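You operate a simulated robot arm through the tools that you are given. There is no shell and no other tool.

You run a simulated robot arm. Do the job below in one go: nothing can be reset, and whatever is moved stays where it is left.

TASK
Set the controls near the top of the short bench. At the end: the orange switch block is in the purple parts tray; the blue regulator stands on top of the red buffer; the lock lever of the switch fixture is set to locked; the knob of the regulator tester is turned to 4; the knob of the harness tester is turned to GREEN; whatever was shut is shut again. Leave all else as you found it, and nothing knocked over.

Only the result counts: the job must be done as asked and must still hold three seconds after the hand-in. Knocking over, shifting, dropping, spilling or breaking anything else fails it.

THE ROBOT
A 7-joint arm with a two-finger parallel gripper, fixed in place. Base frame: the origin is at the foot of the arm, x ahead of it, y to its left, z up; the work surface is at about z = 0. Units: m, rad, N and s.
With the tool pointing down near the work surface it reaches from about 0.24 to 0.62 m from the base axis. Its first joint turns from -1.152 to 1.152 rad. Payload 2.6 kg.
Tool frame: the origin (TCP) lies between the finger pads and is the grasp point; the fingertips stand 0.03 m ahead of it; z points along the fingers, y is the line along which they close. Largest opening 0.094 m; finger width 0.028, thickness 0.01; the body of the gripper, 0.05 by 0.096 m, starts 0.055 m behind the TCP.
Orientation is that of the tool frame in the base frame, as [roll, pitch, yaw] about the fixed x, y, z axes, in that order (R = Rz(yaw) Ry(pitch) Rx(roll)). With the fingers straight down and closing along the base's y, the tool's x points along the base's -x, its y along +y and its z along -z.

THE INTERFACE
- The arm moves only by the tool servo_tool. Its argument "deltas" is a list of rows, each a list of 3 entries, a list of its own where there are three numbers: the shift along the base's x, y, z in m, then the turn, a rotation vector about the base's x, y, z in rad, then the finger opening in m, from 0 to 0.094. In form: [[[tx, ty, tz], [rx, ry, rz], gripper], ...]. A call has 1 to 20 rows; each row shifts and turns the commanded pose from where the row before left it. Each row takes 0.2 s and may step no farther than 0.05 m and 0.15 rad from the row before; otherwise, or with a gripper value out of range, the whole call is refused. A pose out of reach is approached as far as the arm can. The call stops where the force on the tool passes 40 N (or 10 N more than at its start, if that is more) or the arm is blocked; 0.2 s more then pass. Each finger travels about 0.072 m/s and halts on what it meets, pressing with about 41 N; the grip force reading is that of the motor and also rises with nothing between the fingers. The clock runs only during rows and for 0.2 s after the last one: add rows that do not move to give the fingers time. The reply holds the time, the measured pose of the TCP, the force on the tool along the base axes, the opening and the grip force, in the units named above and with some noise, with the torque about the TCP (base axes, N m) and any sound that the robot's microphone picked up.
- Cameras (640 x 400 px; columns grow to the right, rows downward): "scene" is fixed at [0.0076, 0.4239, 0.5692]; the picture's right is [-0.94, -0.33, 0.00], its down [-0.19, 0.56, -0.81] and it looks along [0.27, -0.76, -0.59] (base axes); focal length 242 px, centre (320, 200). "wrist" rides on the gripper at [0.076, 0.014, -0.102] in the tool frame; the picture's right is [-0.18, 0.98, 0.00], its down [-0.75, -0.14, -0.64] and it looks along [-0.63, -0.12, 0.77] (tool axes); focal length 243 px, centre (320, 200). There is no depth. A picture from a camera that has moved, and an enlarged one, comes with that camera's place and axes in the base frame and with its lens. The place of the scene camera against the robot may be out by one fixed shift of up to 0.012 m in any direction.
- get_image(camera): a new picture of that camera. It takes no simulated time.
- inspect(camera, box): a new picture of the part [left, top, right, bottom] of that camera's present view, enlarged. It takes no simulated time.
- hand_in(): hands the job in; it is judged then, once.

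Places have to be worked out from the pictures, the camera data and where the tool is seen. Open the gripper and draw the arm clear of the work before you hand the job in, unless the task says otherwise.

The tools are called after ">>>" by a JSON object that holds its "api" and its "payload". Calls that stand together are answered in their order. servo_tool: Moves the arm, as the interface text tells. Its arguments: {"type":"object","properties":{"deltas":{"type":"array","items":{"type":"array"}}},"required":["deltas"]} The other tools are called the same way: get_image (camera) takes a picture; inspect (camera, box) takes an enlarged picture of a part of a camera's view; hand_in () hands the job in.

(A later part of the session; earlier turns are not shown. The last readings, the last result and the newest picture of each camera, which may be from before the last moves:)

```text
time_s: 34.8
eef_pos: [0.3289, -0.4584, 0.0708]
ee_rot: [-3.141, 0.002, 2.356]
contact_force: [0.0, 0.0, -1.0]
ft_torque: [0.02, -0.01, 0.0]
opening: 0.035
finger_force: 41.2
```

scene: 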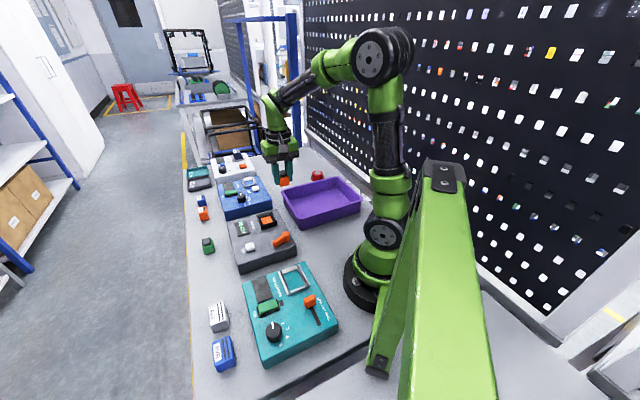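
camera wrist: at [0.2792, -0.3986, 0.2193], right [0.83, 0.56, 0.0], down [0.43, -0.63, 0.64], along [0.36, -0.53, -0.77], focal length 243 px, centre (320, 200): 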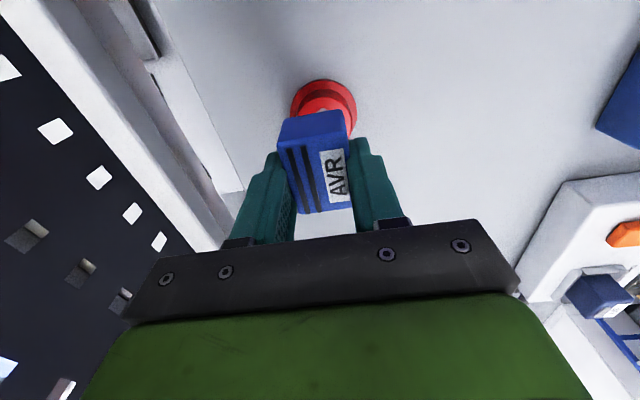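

>>> {"api": "servo_tool", "payload": {"deltas": [[[0, 0, -0.0015], [0, 0, 0], 0.01], [[0, 0, -0.0015], [0, 0, 0], 0.01], [[0, 0, 0], [0, 0, 0], 0.01]]}}

>>> {"api": "inspect", "payload": {"camera": "scene", "box": [290, 145, 350, 190]}}

```text
time_s: 35.6
eef_pos: [0.3279, -0.4583, 0.0682]
ee_rot: [3.141, 0.001, 2.358]
contact_force: [0.6, -0.6, -1.1]
ft_torque: [0.02, 0.01, -0.02]
opening: 0.035
finger_force: 40.7
```

```text
8.89 times, centred on (320, 168) of scene
camera zoom: at [0.0076, 0.4238, 0.5692], right [-0.94, -0.33, 0.0], down [-0.19, 0.56, -0.81], along [0.27, -0.76, -0.59], focal length 2152 px, centre (320, 489)
```

zoom: 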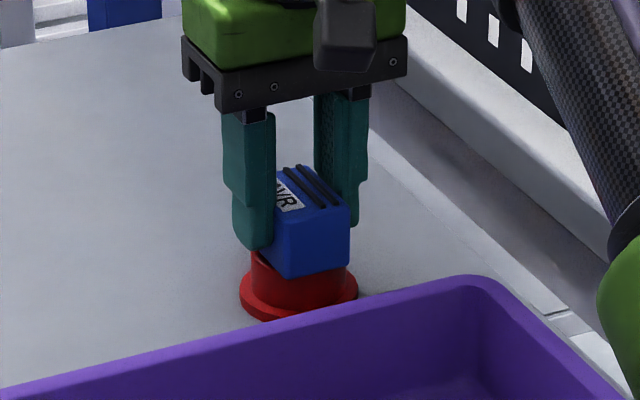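

Still no contact at 0.068 (block bottom ≈0.028). I keep lowering in small steps.

>>> {"api": "servo_tool", "payload": {"deltas": [[[0, 0, -0.0015], [0, 0, 0], 0.01], [[0, 0, 0], [0, 0, 0], 0.01]]}}

```text
time_s: 36.2
eef_pos: [0.3275, -0.4588, 0.0669]
ee_rot: [-3.141, 0.0, 2.356]
contact_force: [0.3, -0.5, -1.5]
ft_torque: [-0.02, -0.02, -0.01]
opening: 0.0349
finger_force: 41.3
```

>>> {"api": "servo_tool", "payload": {"deltas": [[[0, 0, -0.0015], [0, 0, 0], 0.01], [[0, 0, 0], [0, 0, 0], 0.01]]}}

>>> {"api": "inspect", "payload": {"camera": "wrist", "box": [240, 70, 400, 190]}}

```text
time_s: 36.8
eef_pos: [0.3281, -0.4594, 0.0668]
ee_rot: [-3.141, 0.002, 2.357]
contact_force: [-2.1, 2.3, 4.8]
ft_torque: [0.03, -0.01, 0.0]
opening: 0.0353
finger_force: 40.6
```

```text
3.33 times, centred on (320, 130) of wrist
camera zoom: at [0.2838, -0.3966, 0.1698], right [0.83, 0.56, 0.0], down [0.43, -0.63, 0.64], along [0.36, -0.53, -0.77], focal length 809 px, centre (320, 433)
```

zoom: 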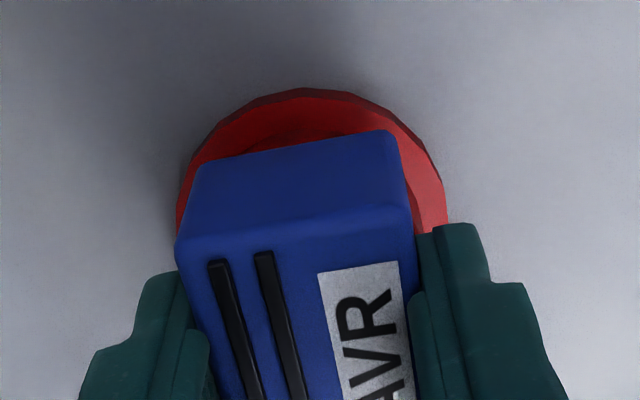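

Contact: vertical force rose by about 6 N, so the regulator rests on the buffer. I open the fingers gently and withdraw straight up.

>>> {"api": "servo_tool", "payload": {"deltas": [[[0, 0, 0], [0, 0, 0], 0.042], [[0, 0, 0], [0, 0, 0], 0.05], [[0, 0, 0], [0, 0, 0], 0.06], [[0, 0, 0.01], [0, 0, 0], 0.06], [[0, 0, 0.03], [0, 0, 0], 0.06], [[0, 0, 0.04], [0, 0, 0], 0.06], [[0, 0, 0.05], [0, 0, 0], 0.06], [[0, 0, 0.02], [0, 0, 0], 0.06]]}}

>>> {"api": "get_image", "payload": {"camera": "wrist"}}

>>> {"api": "inspect", "payload": {"camera": "scene", "box": [290, 145, 350, 190]}}

```text
time_s: 38.6
eef_pos: [0.3261, -0.4602, 0.2153]
ee_rot: [-3.141, 0.0, 2.357]
contact_force: [-0.4, -0.1, 0.3]
ft_torque: [0.02, -0.01, 0.02]
opening: 0.06
finger_force: 0.0
```

```text
taken
camera wrist: at [0.2811, -0.3978, 0.3176], right [0.83, 0.56, 0.0], down [0.43, -0.63, 0.64], along [0.36, -0.53, -0.77], focal length 243 px, centre (320, 200)
```

wrist: 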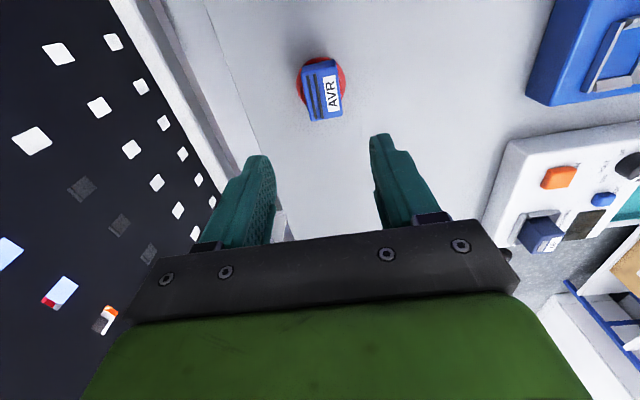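

```text
8.89 times, centred on (320, 168) of scene
camera zoom: at [0.0076, 0.4239, 0.5692], right [-0.94, -0.33, 0.0], down [-0.19, 0.56, -0.81], along [0.27, -0.76, -0.59], focal length 2152 px, centre (320, 489)
```

zoom: 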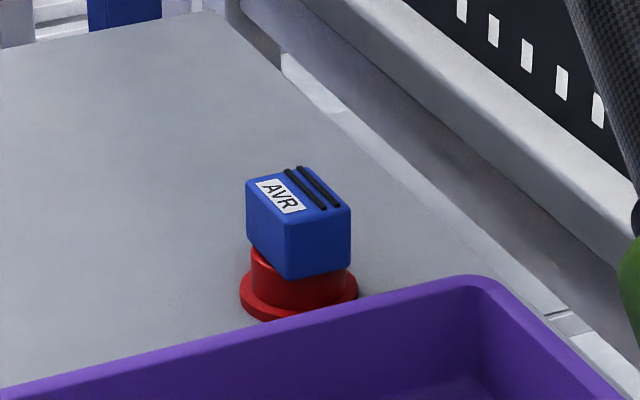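

The regulator stands level on the buffer. I check the centring from above with an enlargement.

>>> {"api": "inspect", "payload": {"camera": "wrist", "box": [270, 40, 370, 140]}}

>>> {"api": "inspect", "payload": {"camera": "scene", "box": [304, 158, 330, 178]}}

```text
4.00 times, centred on (320, 90) of wrist
camera zoom: at [0.2811, -0.3978, 0.3176], right [0.83, 0.56, 0.0], down [0.43, -0.63, 0.64], along [0.36, -0.53, -0.77], focal length 970 px, centre (320, 640)
```

zoom: 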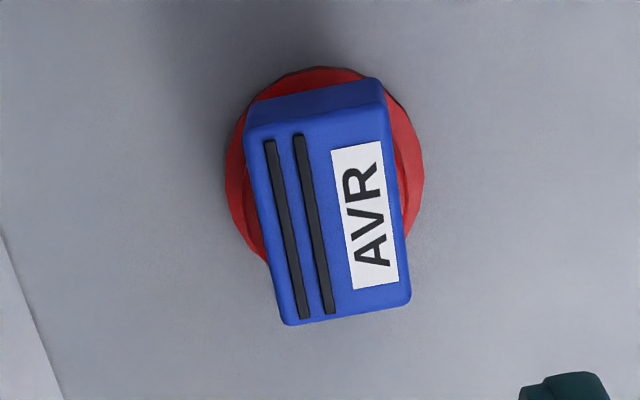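

```text
16.00 times, centred on (317, 168) of scene
camera zoom: at [0.0076, 0.4239, 0.5692], right [-0.94, -0.33, 0.0], down [-0.19, 0.56, -0.81], along [0.27, -0.76, -0.59], focal length 3874 px, centre (368, 712)
```

zoom: 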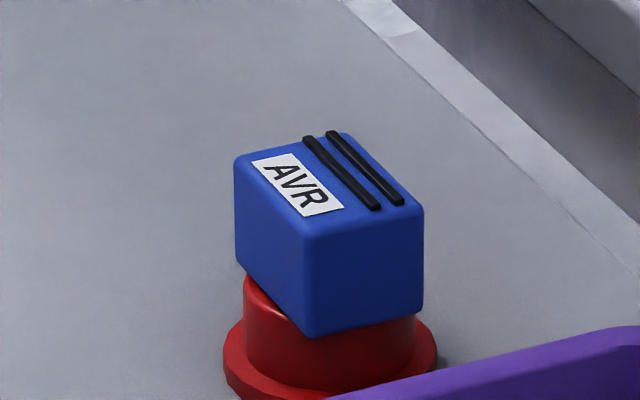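

The regulator is stable and centred. Next the harness tester knob near (0.50,-0.157): I move above it for a close look at its pointer and labels.

>>> {"api": "servo_tool", "payload": {"deltas": [[[0.022, 0.037, 0], [0, 0, 0], 0.094], [[0.022, 0.037, 0], [0, 0, 0], 0.094], [[0.022, 0.038, 0], [0, 0, 0], 0.094], [[0.022, 0.038, 0], [0, 0, 0], 0.094], [[0.022, 0.038, 0], [0, 0, 0], 0.094], [[0.022, 0.038, 0], [0, 0, 0], 0.094], [[0.022, 0.038, 0], [0, 0, 0], 0.094], [[0.02, 0.038, 0], [0, 0, 0], 0.094], [[0, 0, 0], [0, 0, 0], 0.094]]}}

>>> {"api": "get_image", "payload": {"camera": "wrist"}}

>>> {"api": "inspect", "payload": {"camera": "wrist", "box": [220, 20, 400, 140]}}

```text
time_s: 40.6
eef_pos: [0.5041, -0.1524, 0.2168]
ee_rot: [3.141, 0.001, 2.357]
contact_force: [-0.5, 0.3, 0.0]
ft_torque: [0.0, 0.0, -0.02]
opening: 0.094
finger_force: 0.1
```

```text
taken
camera wrist: at [0.4594, -0.0901, 0.3197], right [0.83, 0.56, 0.0], down [0.43, -0.63, 0.64], along [0.36, -0.53, -0.77], focal length 243 px, centre (320, 200)
```

wrist: 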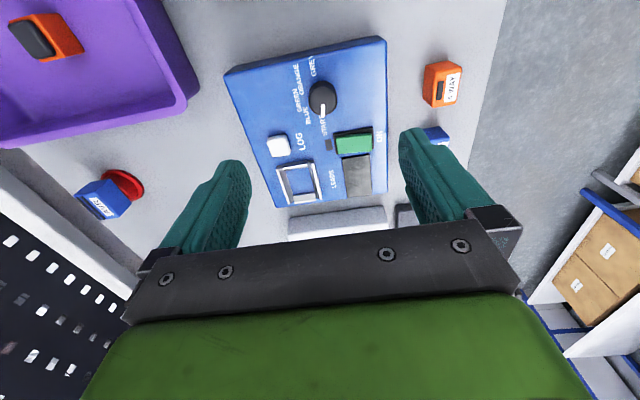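

```text
3.33 times, centred on (310, 80) of wrist
camera zoom: at [0.4594, -0.0901, 0.3197], right [0.83, 0.56, 0.0], down [0.43, -0.63, 0.64], along [0.36, -0.53, -0.77], focal length 809 px, centre (353, 600)
```

zoom: 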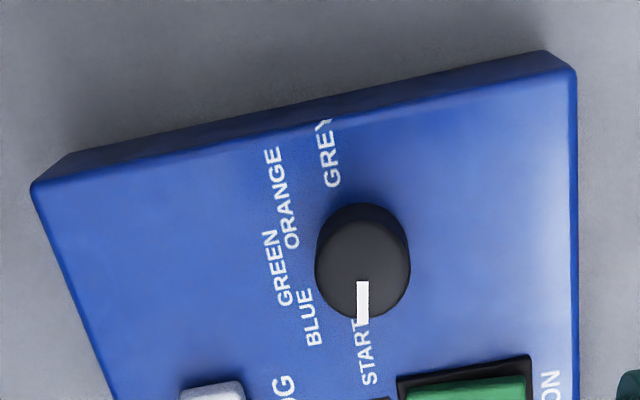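

The pointer sits at START; the labels are spaced ~40°, so GREEN needs a -80° turn (clockwise seen from above), pointing to the back of the bench. I lower to ~0.14 above the knob for a finer fix of its centre and height.

>>> {"api": "servo_tool", "payload": {"deltas": [[[0.003, -0.003, -0.035], [0, 0, 0], 0.05], [[0.002, -0.002, -0.035], [0, 0, 0], 0.05], [[0, 0, 0], [0, 0, 0], 0.05], [[0, 0, 0], [0, 0, 0], 0.05]]}}

>>> {"api": "get_image", "payload": {"camera": "wrist"}}

>>> {"api": "inspect", "payload": {"camera": "wrist", "box": [270, 60, 390, 150]}}

```text
time_s: 41.6
eef_pos: [0.5086, -0.161, 0.1467]
ee_rot: [3.141, 0.0, 2.356]
contact_force: [0.2, -0.2, -0.2]
ft_torque: [-0.01, 0.01, -0.01]
opening: 0.05
finger_force: 0.0
```

```text
taken
camera wrist: at [0.4639, -0.0979, 0.2494], right [0.83, 0.56, 0.0], down [0.43, -0.63, 0.64], along [0.36, -0.53, -0.77], focal length 243 px, centre (320, 200)
```

wrist: 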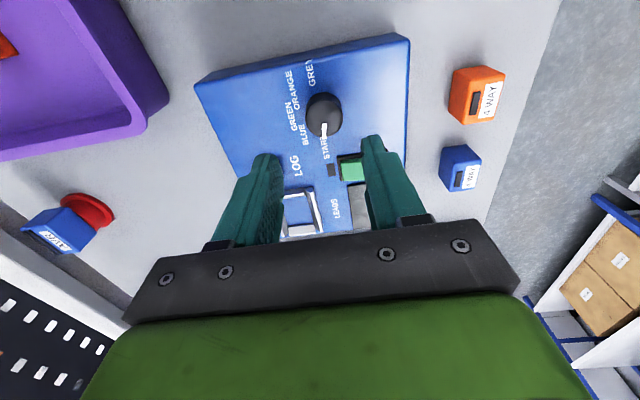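

```text
4.44 times, centred on (330, 105) of wrist
camera zoom: at [0.4639, -0.0979, 0.2494], right [0.83, 0.56, 0.0], down [0.43, -0.63, 0.64], along [0.36, -0.53, -0.77], focal length 1078 px, centre (276, 622)
```

zoom: 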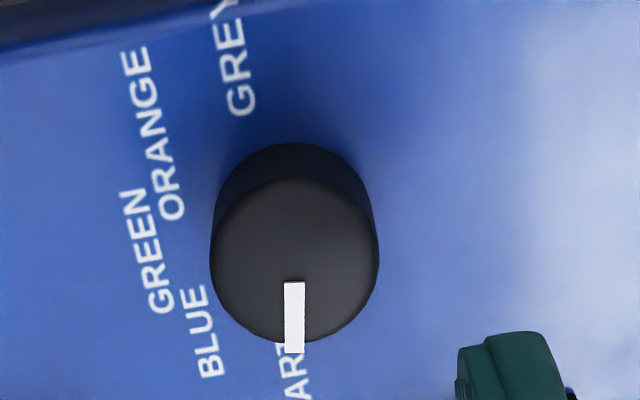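

The knob top is a 30 mm disc at about (0.5085,-0.1565), z≈0.062, panel at z≈0.045. I shift to centre over it, pre-rotate +40° so the turn stays mid-range, and drop to TCP z≈0.10 with a 5 cm opening.

>>> {"api": "servo_tool", "payload": {"deltas": [[[0.001, 0.0045, 0], [0, 0, 0.1396], 0.05], [[0, 0, 0], [0, 0, 0.1396], 0.05], [[0, 0, 0], [0, 0, 0.1396], 0.05], [[0, 0, -0.02], [0, 0, 0.1396], 0.05], [[0, 0, -0.025], [0, 0, 0.1396], 0.05], [[0, 0, 0], [0, 0, 0], 0.05], [[0, 0, 0], [0, 0, 0], 0.05]]}}

>>> {"api": "get_image", "payload": {"camera": "wrist"}}

>>> {"api": "inspect", "payload": {"camera": "wrist", "box": [260, 80, 400, 190]}}

```text
time_s: 43.2
eef_pos: [0.5099, -0.1571, 0.1004]
ee_rot: [3.141, -0.001, 3.056]
contact_force: [-0.1, 0.4, 0.7]
ft_torque: [0.0, 0.0, -0.02]
opening: 0.0499
finger_force: 0.0
```

```text
taken
camera wrist: at [0.4344, -0.1376, 0.2031], right [0.27, 0.96, 0.0], down [0.74, -0.2, 0.64], along [0.62, -0.17, -0.77], focal length 243 px, centre (320, 200)
```

wrist: 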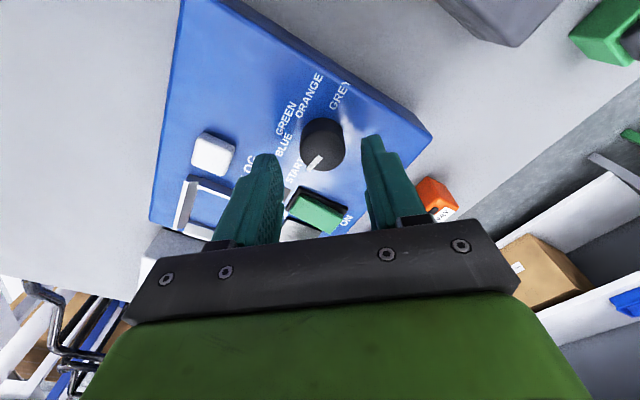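

```text
3.64 times, centred on (330, 135) of wrist
camera zoom: at [0.4344, -0.1376, 0.2031], right [0.27, 0.96, 0.0], down [0.74, -0.2, 0.64], along [0.62, -0.17, -0.77], focal length 882 px, centre (284, 436)
```

zoom: 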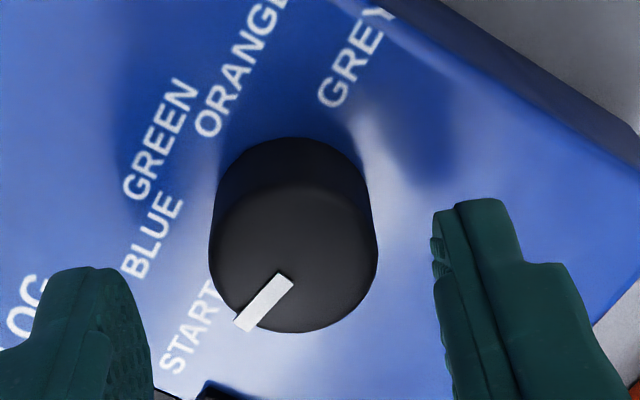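

The knob is within 2 mm of the tool axis. I shift (-0.001,+0.002), lower so the tips stand just above the panel, and close on the knob.

>>> {"api": "servo_tool", "payload": {"deltas": [[[-0.001, 0.002, -0.01], [0, 0, 0], 0.05], [[0, 0, -0.01], [0, 0, 0], 0.05], [[0, 0, -0.003], [0, 0, 0], 0.05], [[0, 0, 0], [0, 0, 0], 0.05], [[0, 0, 0], [0, 0, 0], 0.035], [[0, 0, 0], [0, 0, 0], 0.015], [[0, 0, 0], [0, 0, 0], 0.01], [[0, 0, 0], [0, 0, 0], 0.01]]}}

>>> {"api": "inspect", "payload": {"camera": "wrist", "box": [240, 60, 400, 200]}}

```text
time_s: 45.0
eef_pos: [0.507, -0.155, 0.0766]
ee_rot: [-3.141, 0.0, 3.054]
contact_force: [0.3, 1.3, -1.0]
ft_torque: [0.1, -0.04, -0.03]
opening: 0.0296
finger_force: 45.2
```

```text
2.86 times, centred on (320, 130) of wrist
camera zoom: at [0.433, -0.1355, 0.1803], right [0.27, 0.96, 0.0], down [0.74, -0.21, 0.64], along [0.62, -0.17, -0.77], focal length 693 px, centre (320, 400)
```

zoom: 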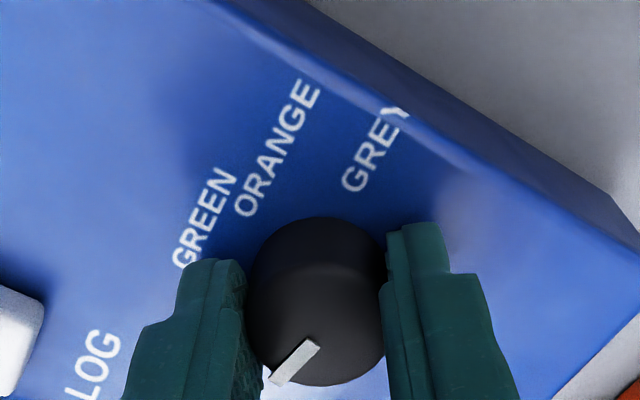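

Gripped on the knob at 29.6 mm. I turn the first 24° clockwise and check that it follows.

>>> {"api": "servo_tool", "payload": {"deltas": [[[0, 0, 0], [0, 0, -0.1], 0.01], [[0, 0, 0], [0, 0, -0.1], 0.01], [[0, 0, 0], [0, 0, -0.1], 0.01], [[0, 0, 0], [0, 0, -0.1], 0.01], [[0, 0, 0], [0, 0, 0], 0.01]]}}

>>> {"api": "inspect", "payload": {"camera": "wrist", "box": [240, 60, 400, 200]}}

```text
time_s: 46.2
eef_pos: [0.5082, -0.1552, 0.077]
ee_rot: [-3.141, -0.003, 2.652]
contact_force: [6.6, 3.2, -9.8]
ft_torque: [0.18, 0.01, -0.01]
opening: 0.0292
finger_force: 45.5
```

```text
2.86 times, centred on (320, 130) of wrist
camera zoom: at [0.4471, -0.1079, 0.1804], right [0.62, 0.78, 0.0], down [0.6, -0.48, 0.64], along [0.5, -0.4, -0.77], focal length 693 px, centre (320, 400)
```

zoom: 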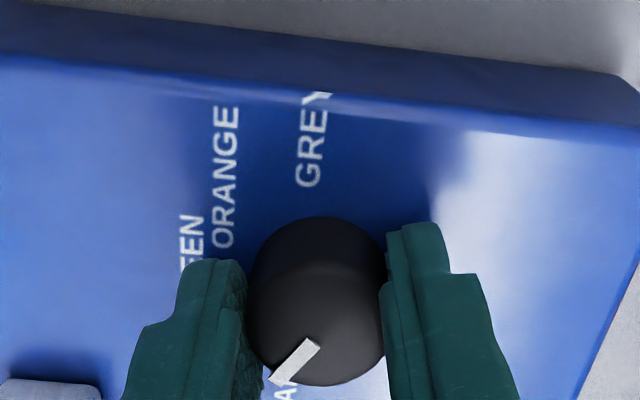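

The knob follows (pointer fixed relative to the gripper). I turn the remaining ~57°.

>>> {"api": "servo_tool", "payload": {"deltas": [[[0, 0, 0], [0, 0, -0.1], 0.01], [[0, 0, 0], [0, 0, -0.1], 0.01], [[0, 0, 0], [0, 0, -0.1], 0.01], [[0, 0, 0], [0, 0, -0.1], 0.01], [[0, 0, 0], [0, 0, -0.1], 0.01], [[0, 0, 0], [0, 0, -0.1], 0.01], [[0, 0, 0], [0, 0, -0.1], 0.01], [[0, 0, 0], [0, 0, -0.1], 0.01], [[0, 0, 0], [0, 0, -0.1], 0.01], [[0, 0, 0], [0, 0, -0.1], 0.01], [[0, 0, 0], [0, 0, 0], 0.01]]}}

>>> {"api": "inspect", "payload": {"camera": "wrist", "box": [240, 60, 400, 200]}}

```text
time_s: 48.6
eef_pos: [0.5086, -0.1553, 0.0784]
ee_rot: [-3.138, -0.005, 1.65]
contact_force: [-15.3, 16.0, -2.1]
ft_torque: [0.33, 0.21, -0.01]
opening: 0.0294
finger_force: 44.9
```

```text
2.86 times, centred on (320, 130) of wrist
camera zoom: at [0.5165, -0.0796, 0.1806], right [0.99, -0.1, 0.0], down [-0.08, -0.77, 0.64], along [-0.07, -0.64, -0.77], focal length 693 px, centre (320, 400)
```

zoom: 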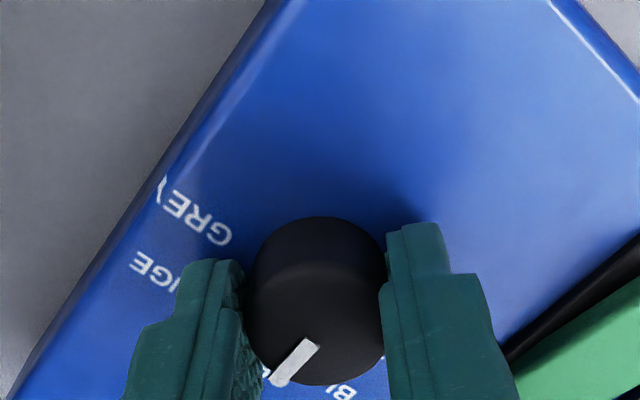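

Turned by ~80°. I open the fingers and rise to check the pointer.

>>> {"api": "servo_tool", "payload": {"deltas": [[[0, 0, 0], [0, 0, 0], 0.035], [[0, 0, 0], [0, 0, 0], 0.05], [[0, 0, 0], [0, 0, 0], 0.05], [[0, 0, 0.02], [0, 0, 0], 0.05], [[0, 0, 0.04], [0, 0, 0], 0.05], [[0, 0, 0.04], [0, 0, 0], 0.05], [[0, 0, 0.02], [0, 0, 0], 0.05], [[0, 0, 0], [0, 0, 0], 0.094]]}}

>>> {"api": "get_image", "payload": {"camera": "wrist"}}

>>> {"api": "inspect", "payload": {"camera": "wrist", "box": [240, 40, 400, 160]}}

>>> {"api": "inspect", "payload": {"camera": "scene", "box": [210, 170, 280, 220]}}

```text
time_s: 50.4
eef_pos: [0.5109, -0.1536, 0.1979]
ee_rot: [-3.141, 0.0, 1.655]
contact_force: [0.0, 0.1, 0.6]
ft_torque: [0.0, 0.0, -0.01]
opening: 0.0944
finger_force: 0.1
```

```text
taken
camera wrist: at [0.5175, -0.0783, 0.301], right [0.99, -0.1, 0.0], down [-0.08, -0.76, 0.64], along [-0.07, -0.64, -0.77], focal length 243 px, centre (320, 200)
```

wrist: 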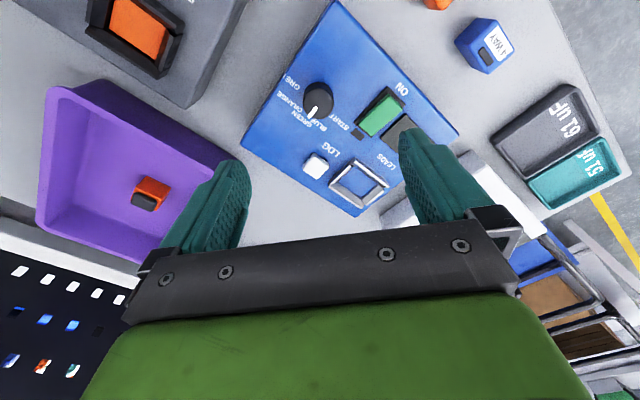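

```text
3.33 times, centred on (320, 100) of wrist
camera zoom: at [0.5175, -0.0783, 0.301], right [0.99, -0.1, 0.0], down [-0.08, -0.76, 0.64], along [-0.07, -0.64, -0.77], focal length 809 px, centre (320, 533)
```

zoom: 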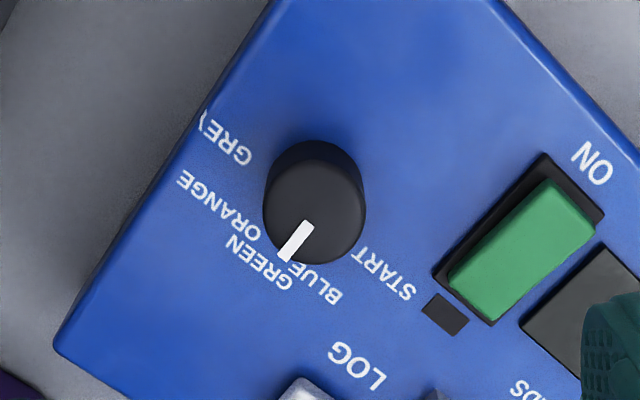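

```text
8.00 times, centred on (245, 195) of scene
camera zoom: at [0.0076, 0.4239, 0.5692], right [-0.94, -0.33, 0.0], down [-0.19, 0.56, -0.81], along [0.27, -0.76, -0.59], focal length 1937 px, centre (920, 240)
```

zoom: 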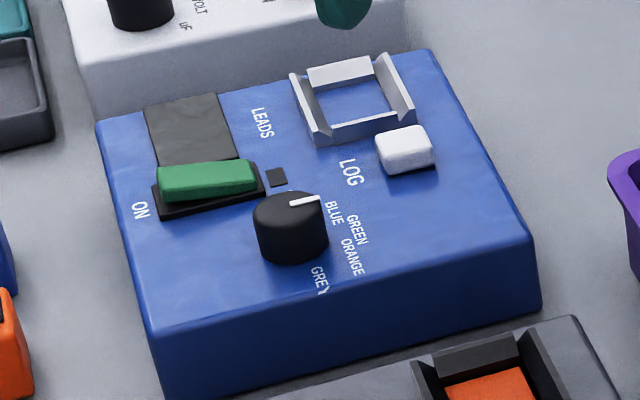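

The pointer is near GREEN but my measurement suggests it may be ~5° short. I drop 5 cm for a finer measurement of the pointer angle.

>>> {"api": "servo_tool", "payload": {"deltas": [[[0, 0.0, -0.03], [0, 0, 0], 0.07], [[0, 0, -0.02], [0, 0, 0], 0.07], [[0, 0, 0], [0, 0, 0], 0.07]]}}

>>> {"api": "inspect", "payload": {"camera": "wrist", "box": [275, 70, 375, 160]}}

```text
time_s: 51.2
eef_pos: [0.5081, -0.1561, 0.147]
ee_rot: [-3.14, -0.001, 1.655]
contact_force: [-0.2, 0.7, 0.2]
ft_torque: [0.02, -0.01, 0.01]
opening: 0.0701
finger_force: 0.1
```

```text
4.44 times, centred on (325, 115) of wrist
camera zoom: at [0.5156, -0.08, 0.2503], right [0.99, -0.1, 0.0], down [-0.08, -0.76, 0.64], along [-0.07, -0.64, -0.77], focal length 1078 px, centre (298, 578)
```

zoom: 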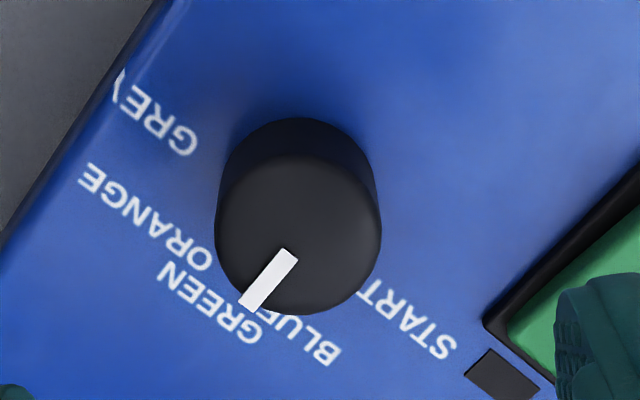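

The pointer now measures ≈ -90° in the bench frame (GREEN). I take a tighter enlargement to be sure.

>>> {"api": "inspect", "payload": {"camera": "wrist", "box": [298, 95, 348, 145]}}

>>> {"api": "inspect", "payload": {"camera": "scene", "box": [230, 185, 270, 215]}}

```text
8.00 times, centred on (323, 120) of wrist
camera zoom: at [0.5156, -0.08, 0.2503], right [0.99, -0.1, 0.0], down [-0.08, -0.76, 0.64], along [-0.07, -0.64, -0.77], focal length 1941 px, centre (296, 840)
```

zoom: 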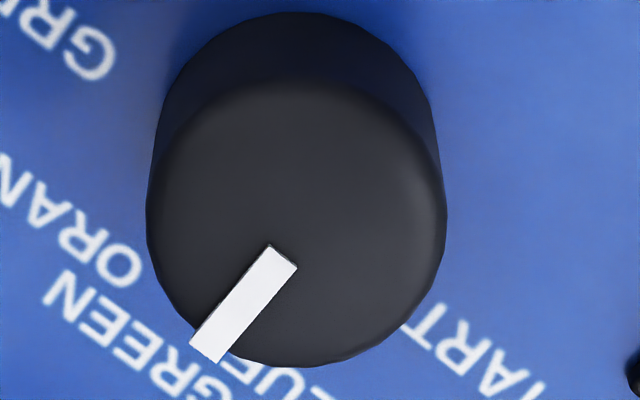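

```text
13.33 times, centred on (250, 200) of scene
camera zoom: at [0.0076, 0.4239, 0.5692], right [-0.94, -0.33, 0.0], down [-0.19, 0.56, -0.81], along [0.27, -0.76, -0.59], focal length 3228 px, centre (1253, 200)
```

zoom: 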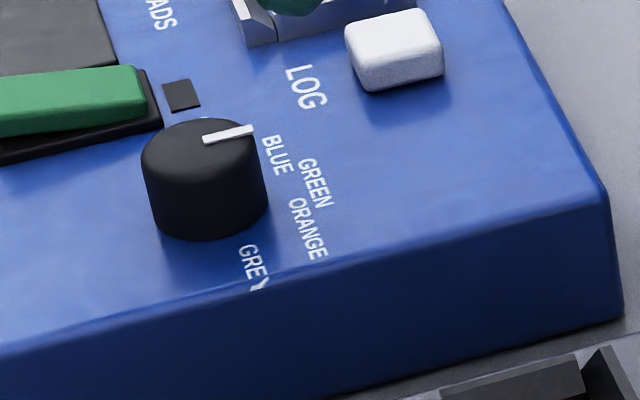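

The knob is on GREEN within a couple of degrees. Now the lever: I enlarge it strongly in the scene view, and then go look closely with the wrist camera.

>>> {"api": "inspect", "payload": {"camera": "scene", "box": [264, 226, 300, 253]}}

>>> {"api": "servo_tool", "payload": {"deltas": [[[-0.03, 0.02, 0.03], [0, 0, 0], 0.07], [[-0.04, 0.03, 0], [0, 0, 0], 0.07], [[-0.04, 0.03, 0], [0, 0, 0], 0.07], [[-0.04, 0.03, 0], [0, 0, 0], 0.07], [[-0.03, 0.03, 0], [0, 0, 0], 0.07], [[-0.02, 0.03, 0], [0, 0, 0], 0.07], [[0, 0, 0], [0, 0, 0], 0.07]]}}

>>> {"api": "get_image", "payload": {"camera": "wrist"}}

```text
14.81 times, centred on (282, 240) of scene
camera zoom: at [0.0076, 0.4239, 0.5692], right [-0.94, -0.33, 0.0], down [-0.19, 0.56, -0.81], along [0.27, -0.76, -0.59], focal length 3587 px, centre (883, -385)
```

zoom: 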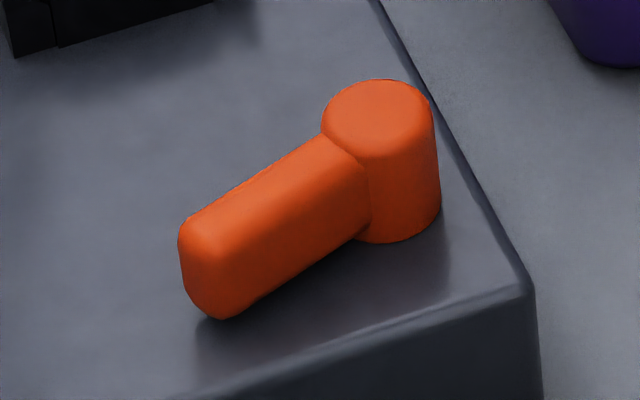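

```text
time_s: 52.8
eef_pos: [0.306, 0.0136, 0.1783]
ee_rot: [3.14, -0.001, 1.655]
contact_force: [0.0, -0.1, 0.2]
ft_torque: [-0.01, 0.01, -0.02]
opening: 0.0701
finger_force: 0.1
```

```text
taken
camera wrist: at [0.3139, 0.09, 0.2817], right [0.99, -0.1, 0.0], down [-0.08, -0.76, 0.64], along [-0.06, -0.64, -0.77], focal length 243 px, centre (320, 200)
```

wrist: 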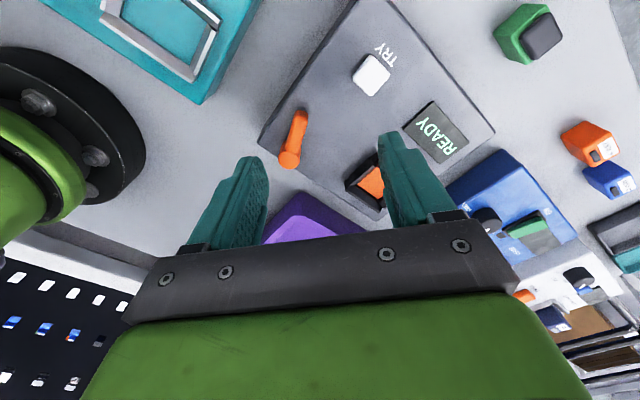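

The lever is a vertical hub with a horizontal arm, so it swings about a vertical axis. I enlarge it in the wrist view to fix its exact geometry.

>>> {"api": "inspect", "payload": {"camera": "wrist", "box": [250, 90, 350, 180]}}

>>> {"api": "inspect", "payload": {"camera": "wrist", "box": [340, 40, 500, 180]}}

```text
4.44 times, centred on (300, 135) of wrist
camera zoom: at [0.3139, 0.09, 0.2817], right [0.99, -0.1, 0.0], down [-0.08, -0.76, 0.64], along [-0.06, -0.64, -0.77], focal length 1078 px, centre (409, 489)
```

zoom: 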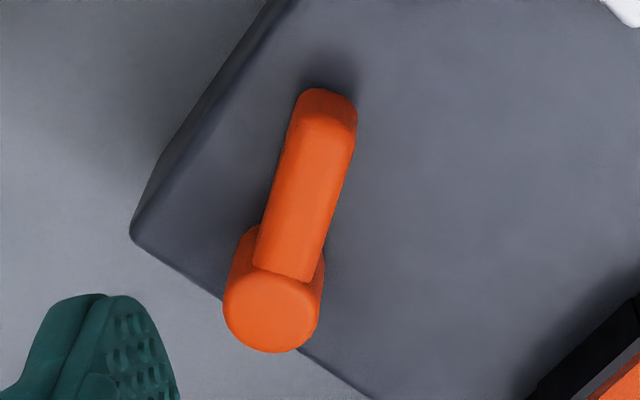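

```text
2.86 times, centred on (420, 110) of wrist
camera zoom: at [0.3139, 0.09, 0.2817], right [0.99, -0.1, 0.0], down [-0.08, -0.76, 0.64], along [-0.06, -0.64, -0.77], focal length 693 px, centre (34, 457)
```

zoom: 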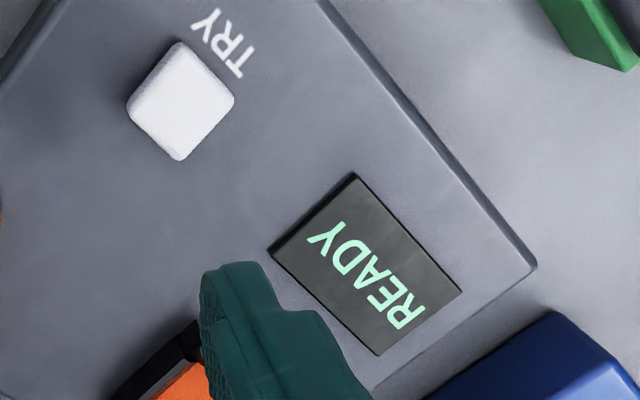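

Hub is at about (0.271,-0.031), top z≈0.073; the arm runs 42 mm toward 65° with ~12 mm width. I'll straddle the arm loosely with the fingers and sweep it toward the nest side; first I rotate the tool by +2.63 rad at height for a comfortable wrist range.

>>> {"api": "servo_tool", "payload": {"deltas": [[[0, 0, 0], [0, 0, 0.1462], 0.04], [[0, 0, 0], [0, 0, 0.1462], 0.04], [[0, 0, 0], [0, 0, 0.1462], 0.04], [[0, 0, 0], [0, 0, 0.1462], 0.04], [[0, 0, 0], [0, 0, 0.1462], 0.04], [[0, 0, 0], [0, 0, 0.1462], 0.04], [[0, 0, 0], [0, 0, 0.1462], 0.04], [[0, 0, 0], [0, 0, 0.1462], 0.04], [[0, 0, 0], [0, 0, 0.1462], 0.04], [[0, 0, 0], [0, 0, 0.1462], 0.04], [[0, 0, 0], [0, 0, 0.1462], 0.04], [[0, 0, 0], [0, 0, 0.1462], 0.04], [[0, 0, 0], [0, 0, 0.1462], 0.04], [[0, 0, 0], [0, 0, 0.1462], 0.04], [[0, 0, 0], [0, 0, 0.1462], 0.04], [[0, 0, 0], [0, 0, 0.1462], 0.04], [[0, 0, 0], [0, 0, 0.1462], 0.04], [[0, 0, 0], [0, 0, 0.1462], 0.04], [[-0.02, -0.013, 0], [0, 0, 0], 0.04], [[0, 0, 0], [0, 0, 0], 0.04]]}}

>>> {"api": "get_image", "payload": {"camera": "wrist"}}

>>> {"api": "inspect", "payload": {"camera": "wrist", "box": [260, 40, 380, 150]}}

```text
time_s: 57.0
eef_pos: [0.2877, 0.0007, 0.1772]
ee_rot: [-3.14, 0.0, -1.996]
contact_force: [0.7, -0.4, 0.3]
ft_torque: [-0.02, -0.04, 0.0]
opening: 0.0398
finger_force: 0.1
```

```text
taken
camera wrist: at [0.2431, -0.0639, 0.2814], right [-0.82, 0.57, 0.0], down [0.44, 0.63, 0.64], along [0.37, 0.53, -0.77], focal length 243 px, centre (320, 200)
```

wrist: 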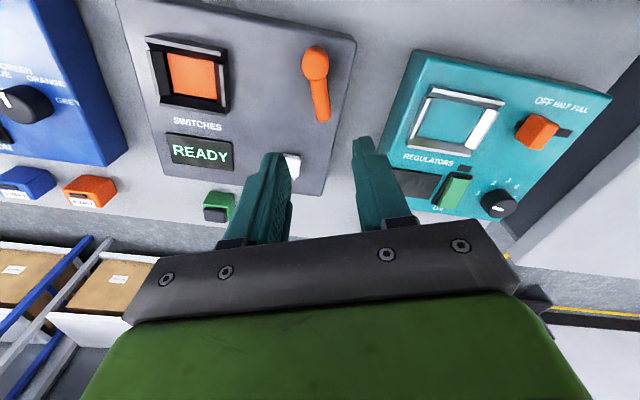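

```text
3.64 times, centred on (320, 95) of wrist
camera zoom: at [0.2431, -0.0639, 0.2814], right [-0.82, 0.57, 0.0], down [0.44, 0.63, 0.64], along [0.37, 0.53, -0.77], focal length 882 px, centre (320, 582)
```

zoom: 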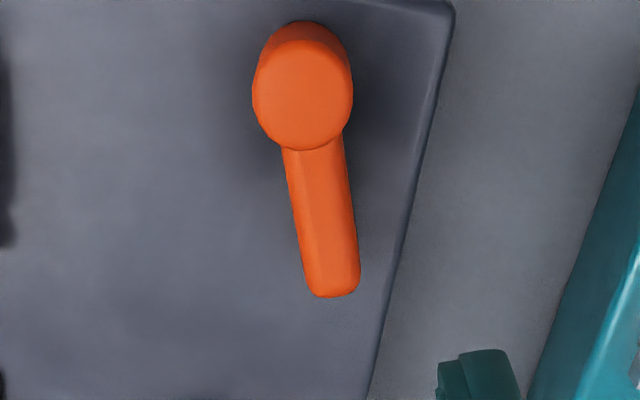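

From this side the arm points toward the operator; hub ≈(0.270,-0.0315), arm at ≈65.5°. I shift 2.5 mm and descend so the fingers straddle the arm with tips at z≈0.052.

>>> {"api": "servo_tool", "payload": {"deltas": [[[-0.0025, 0, -0.04], [0, 0, 0], 0.036], [[0, 0, -0.03], [0, 0, 0], 0.036], [[0, 0, -0.015], [0, 0, 0], 0.036], [[0, 0, -0.008], [0, 0, 0], 0.036], [[0, 0, 0], [0, 0, 0], 0.036]]}}

>>> {"api": "get_image", "payload": {"camera": "wrist"}}

>>> {"api": "inspect", "payload": {"camera": "wrist", "box": [250, 100, 390, 230]}}

```text
time_s: 58.2
eef_pos: [0.2834, 0.0027, 0.0861]
ee_rot: [-3.141, -0.001, -1.996]
contact_force: [0.0, 0.1, -0.1]
ft_torque: [0.04, 0.0, 0.0]
opening: 0.0362
finger_force: 0.1
```

```text
taken
camera wrist: at [0.2398, -0.0621, 0.1884], right [-0.82, 0.57, 0.0], down [0.44, 0.63, 0.64], along [0.37, 0.53, -0.77], focal length 243 px, centre (320, 200)
```

wrist: 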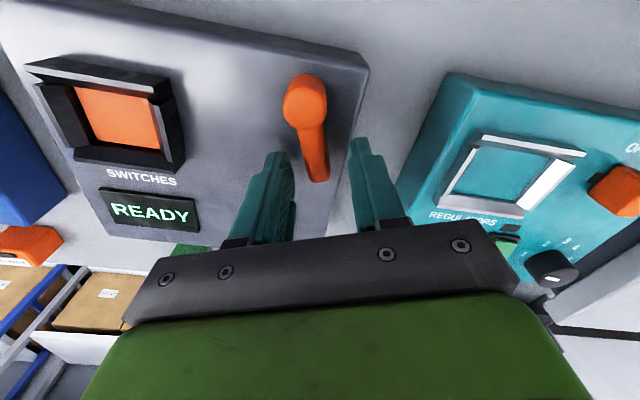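

```text
3.08 times, centred on (320, 165) of wrist
camera zoom: at [0.2398, -0.0621, 0.1884], right [-0.82, 0.57, 0.0], down [0.44, 0.63, 0.64], along [0.37, 0.53, -0.77], focal length 746 px, centre (320, 308)
```

zoom: 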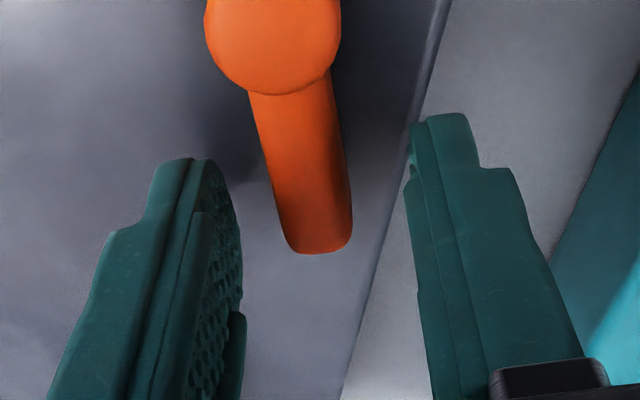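

The fingers straddle the arm tip. I lower 4 mm, narrow to 22 mm, and sweep the arm about the hub by -32° toward the nest side as a first test.

>>> {"api": "servo_tool", "payload": {"deltas": [[[0, 0, -0.004], [0, 0, 0], 0.022], [[0, 0, 0], [0, 0, 0], 0.022], [[0.00439, -0.00229, 0], [0, 0, -0.1396], 0.022], [[0.00403, -0.00288, 0], [0, 0, -0.1396], 0.022], [[0.00359, -0.00341, 0], [0, 0, -0.1396], 0.022], [[0.00309, -0.00387, 0], [0, 0, -0.1396], 0.022], [[0, 0, 0], [0, 0, 0], 0.022]]}}

>>> {"api": "get_image", "payload": {"camera": "wrist"}}

>>> {"api": "inspect", "payload": {"camera": "scene", "box": [225, 205, 310, 270]}}

```text
time_s: 59.8
eef_pos: [0.3004, -0.0098, 0.0805]
ee_rot: [-3.142, 0.0, -2.556]
contact_force: [0.5, -0.1, -0.9]
ft_torque: [0.04, 0.03, -0.02]
opening: 0.0222
finger_force: 0.3
```

```text
taken
camera wrist: at [0.2286, -0.0413, 0.1835], right [-0.39, 0.92, 0.0], down [0.71, 0.3, 0.64], along [0.59, 0.25, -0.77], focal length 243 px, centre (320, 200)
```

wrist: 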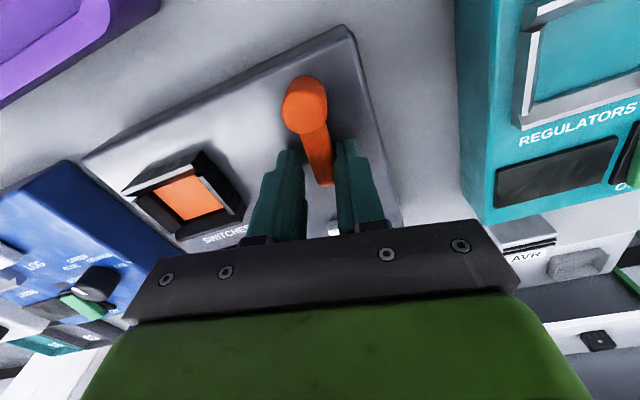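

```text
6.15 times, centred on (268, 238) of scene
camera zoom: at [0.0076, 0.4238, 0.5692], right [-0.94, -0.33, 0.0], down [-0.19, 0.56, -0.81], along [0.27, -0.76, -0.59], focal length 1490 px, centre (643, -31)
```

zoom: 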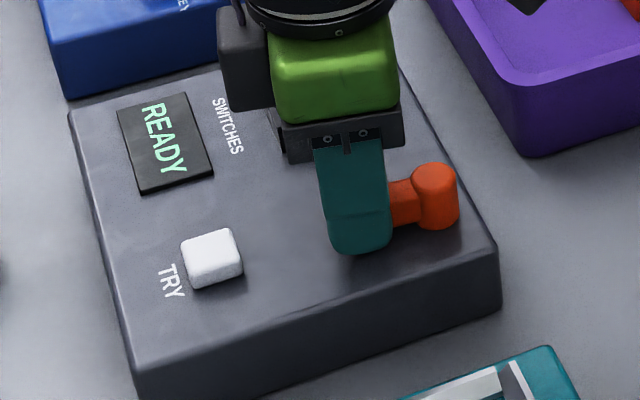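

The lever moves freely this way with hardly any force. I continue sweeping another 32°.

>>> {"api": "servo_tool", "payload": {"deltas": [[[0.00251, -0.00427, 0], [0, 0, -0.1396], 0.022], [[0.0019, -0.00458, 0], [0, 0, -0.1396], 0.022], [[0.00124, -0.00479, 0], [0, 0, -0.1396], 0.022], [[0.00056, -0.00492, 0], [0, 0, -0.1396], 0.022], [[0, 0, 0], [0, 0, 0], 0.022]]}}

>>> {"api": "get_image", "payload": {"camera": "wrist"}}

>>> {"api": "inspect", "payload": {"camera": "scene", "box": [225, 205, 310, 270]}}

```text
time_s: 61.0
eef_pos: [0.3061, -0.029, 0.0813]
ee_rot: [3.141, 0.001, -3.115]
contact_force: [-0.4, 0.8, -0.1]
ft_torque: [0.02, -0.03, 0.03]
opening: 0.0223
finger_force: 0.0
```

```text
taken
camera wrist: at [0.2302, -0.0177, 0.1838], right [0.16, 0.99, 0.0], down [0.76, -0.12, 0.64], along [0.63, -0.1, -0.77], focal length 243 px, centre (320, 200)
```

wrist: 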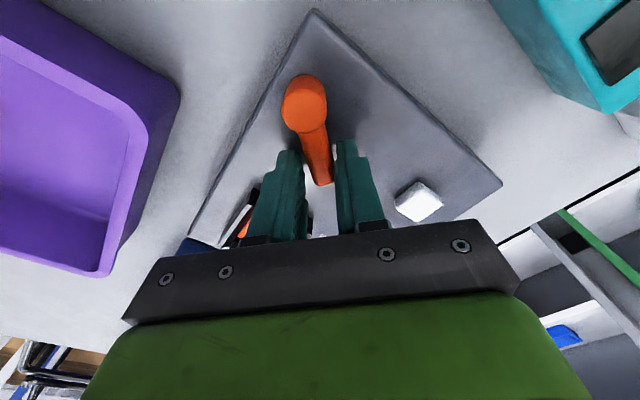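

```text
6.15 times, centred on (268, 238) of scene
camera zoom: at [0.0076, 0.4238, 0.5692], right [-0.94, -0.33, 0.0], down [-0.19, 0.56, -0.81], along [0.27, -0.76, -0.59], focal length 1490 px, centre (643, -31)
```

zoom: 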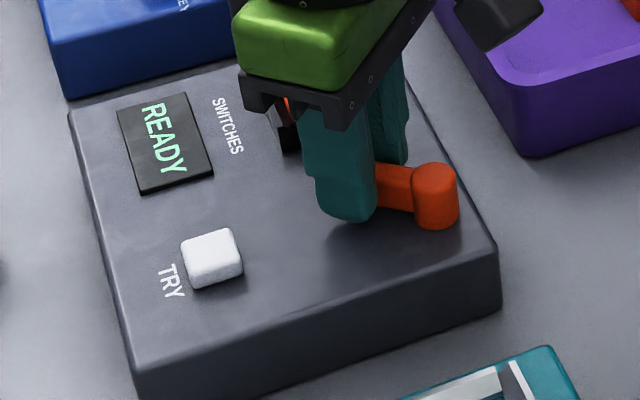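

Still free; the lever is now at about 5°. I continue the sweep, expecting an end stop.

>>> {"api": "servo_tool", "payload": {"deltas": [[[-0.00013, -0.00495, 0], [0, 0, -0.1396], 0.022], [[-0.00082, -0.00489, 0], [0, 0, -0.1396], 0.022], [[-0.00149, -0.00472, 0], [0, 0, -0.1396], 0.022], [[0, 0, 0], [0, 0, 0], 0.022]]}}

>>> {"api": "get_image", "payload": {"camera": "wrist"}}

>>> {"api": "inspect", "payload": {"camera": "scene", "box": [225, 205, 310, 270]}}

```text
time_s: 62.0
eef_pos: [0.3058, -0.0398, 0.0817]
ee_rot: [3.138, -0.003, 2.755]
contact_force: [0.1, 38.8, -6.0]
ft_torque: [0.68, 0.14, 0.42]
opening: 0.0422
finger_force: 18.0
```

```text
taken
camera wrist: at [0.2392, 0.0008, 0.1851], right [0.54, 0.84, 0.0], down [0.65, -0.42, 0.64], along [0.54, -0.34, -0.77], focal length 243 px, centre (320, 200)
```

wrist: 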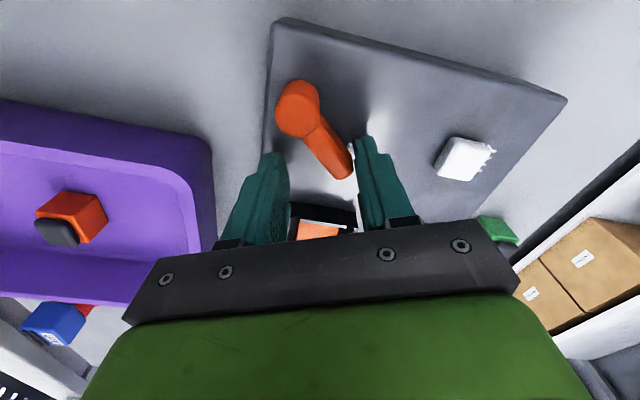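

```text
6.15 times, centred on (268, 238) of scene
camera zoom: at [0.0076, 0.4239, 0.5692], right [-0.94, -0.33, 0.0], down [-0.19, 0.56, -0.81], along [0.27, -0.76, -0.59], focal length 1490 px, centre (643, -31)
```

zoom: 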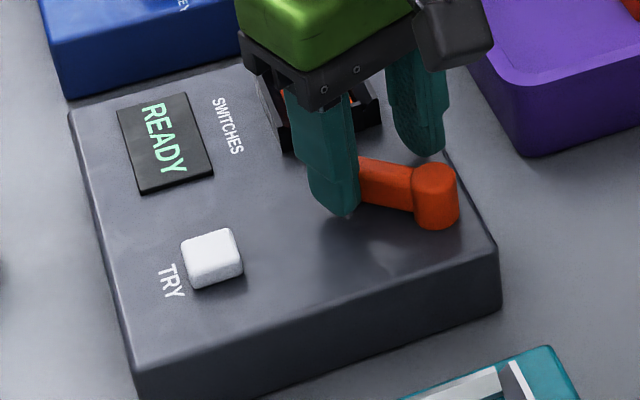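

The lever hit its end stop (39 N, finger forced back) after about 67° of travel. I back off the pressure and look at the lever and the display.

>>> {"api": "servo_tool", "payload": {"deltas": [[[0.001, 0.005, 0], [0, 0, 0.07], 0.03], [[0.0, 0.004, 0], [0, 0, 0.07], 0.045], [[0, 0, 0], [0, 0, 0], 0.05]]}}

>>> {"api": "get_image", "payload": {"camera": "wrist"}}

>>> {"api": "inspect", "payload": {"camera": "scene", "box": [225, 205, 310, 270]}}

```text
time_s: 62.8
eef_pos: [0.3053, -0.0359, 0.0831]
ee_rot: [-3.141, 0.001, 2.891]
contact_force: [-0.3, 0.3, 0.0]
ft_torque: [0.01, 0.0, 0.01]
opening: 0.0498
finger_force: 0.2
```

```text
taken
camera wrist: at [0.2344, -0.0041, 0.1853], right [0.42, 0.91, 0.0], down [0.69, -0.32, 0.64], along [0.58, -0.27, -0.77], focal length 243 px, centre (320, 200)
```

wrist: 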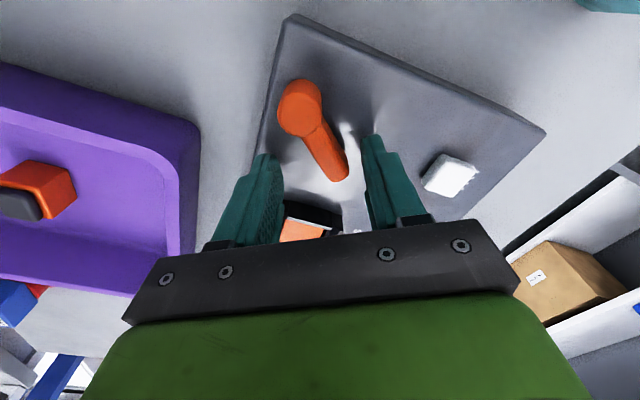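

```text
6.15 times, centred on (268, 238) of scene
camera zoom: at [0.0076, 0.4238, 0.5692], right [-0.94, -0.33, 0.0], down [-0.19, 0.56, -0.81], along [0.27, -0.76, -0.59], focal length 1490 px, centre (643, -31)
```

zoom: 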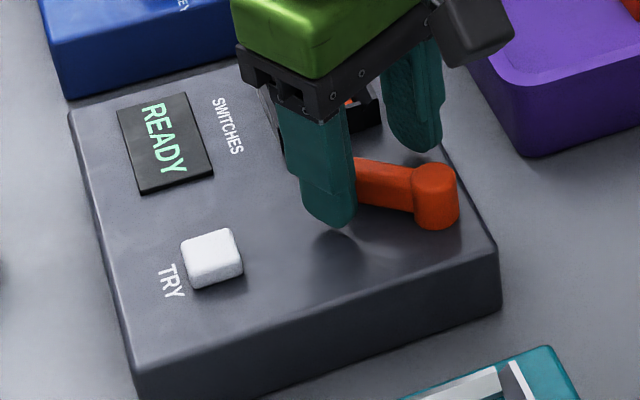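

The fingers are clear of the lever. I rise and view the lever and panel (including the spot the arm used to cover) from above.

>>> {"api": "servo_tool", "payload": {"deltas": [[[0, 0, 0.03], [0, 0, 0], 0.05], [[0, 0, 0.04], [0, 0, 0], 0.05], [[0.0, 0, 0.04], [0, 0, 0], 0.05], [[0, 0, 0], [0, 0, 0], 0.05]]}}

>>> {"api": "get_image", "payload": {"camera": "wrist"}}

>>> {"api": "inspect", "payload": {"camera": "wrist", "box": [240, 10, 420, 160]}}

>>> {"api": "inspect", "payload": {"camera": "scene", "box": [225, 205, 310, 270]}}

```text
time_s: 63.8
eef_pos: [0.3059, -0.035, 0.1916]
ee_rot: [-3.141, -0.002, 2.893]
contact_force: [0.0, 0.1, -0.1]
ft_torque: [0.0, -0.01, -0.05]
opening: 0.05
finger_force: 0.0
```

```text
taken
camera wrist: at [0.2357, -0.0031, 0.2937], right [0.42, 0.91, 0.0], down [0.7, -0.32, 0.64], along [0.58, -0.27, -0.77], focal length 243 px, centre (320, 200)
```

wrist: 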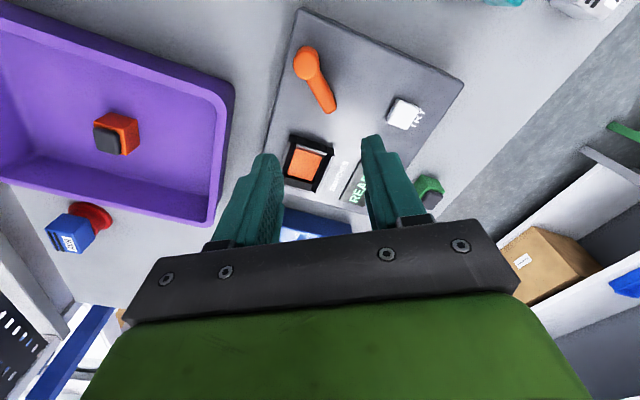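

```text
2.67 times, centred on (330, 85) of wrist
camera zoom: at [0.2357, -0.0031, 0.2937], right [0.42, 0.91, 0.0], down [0.7, -0.32, 0.64], along [0.58, -0.27, -0.77], focal length 647 px, centre (293, 507)
```

zoom: 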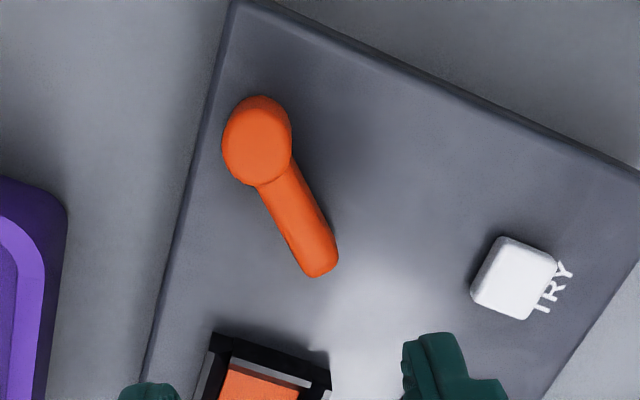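

```text
6.15 times, centred on (268, 238) of scene
camera zoom: at [0.0076, 0.4239, 0.5692], right [-0.94, -0.33, 0.0], down [-0.19, 0.56, -0.81], along [0.27, -0.76, -0.59], focal length 1490 px, centre (643, -31)
```

zoom: 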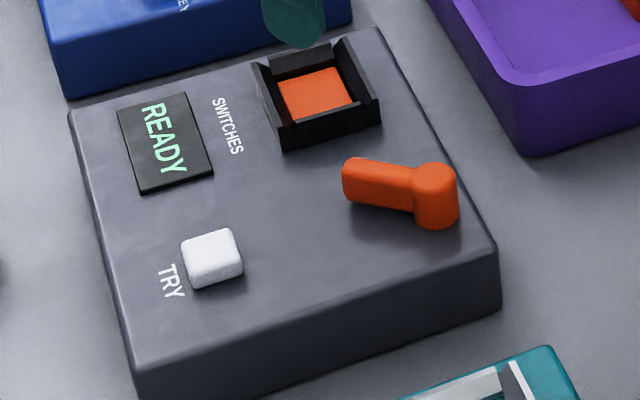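

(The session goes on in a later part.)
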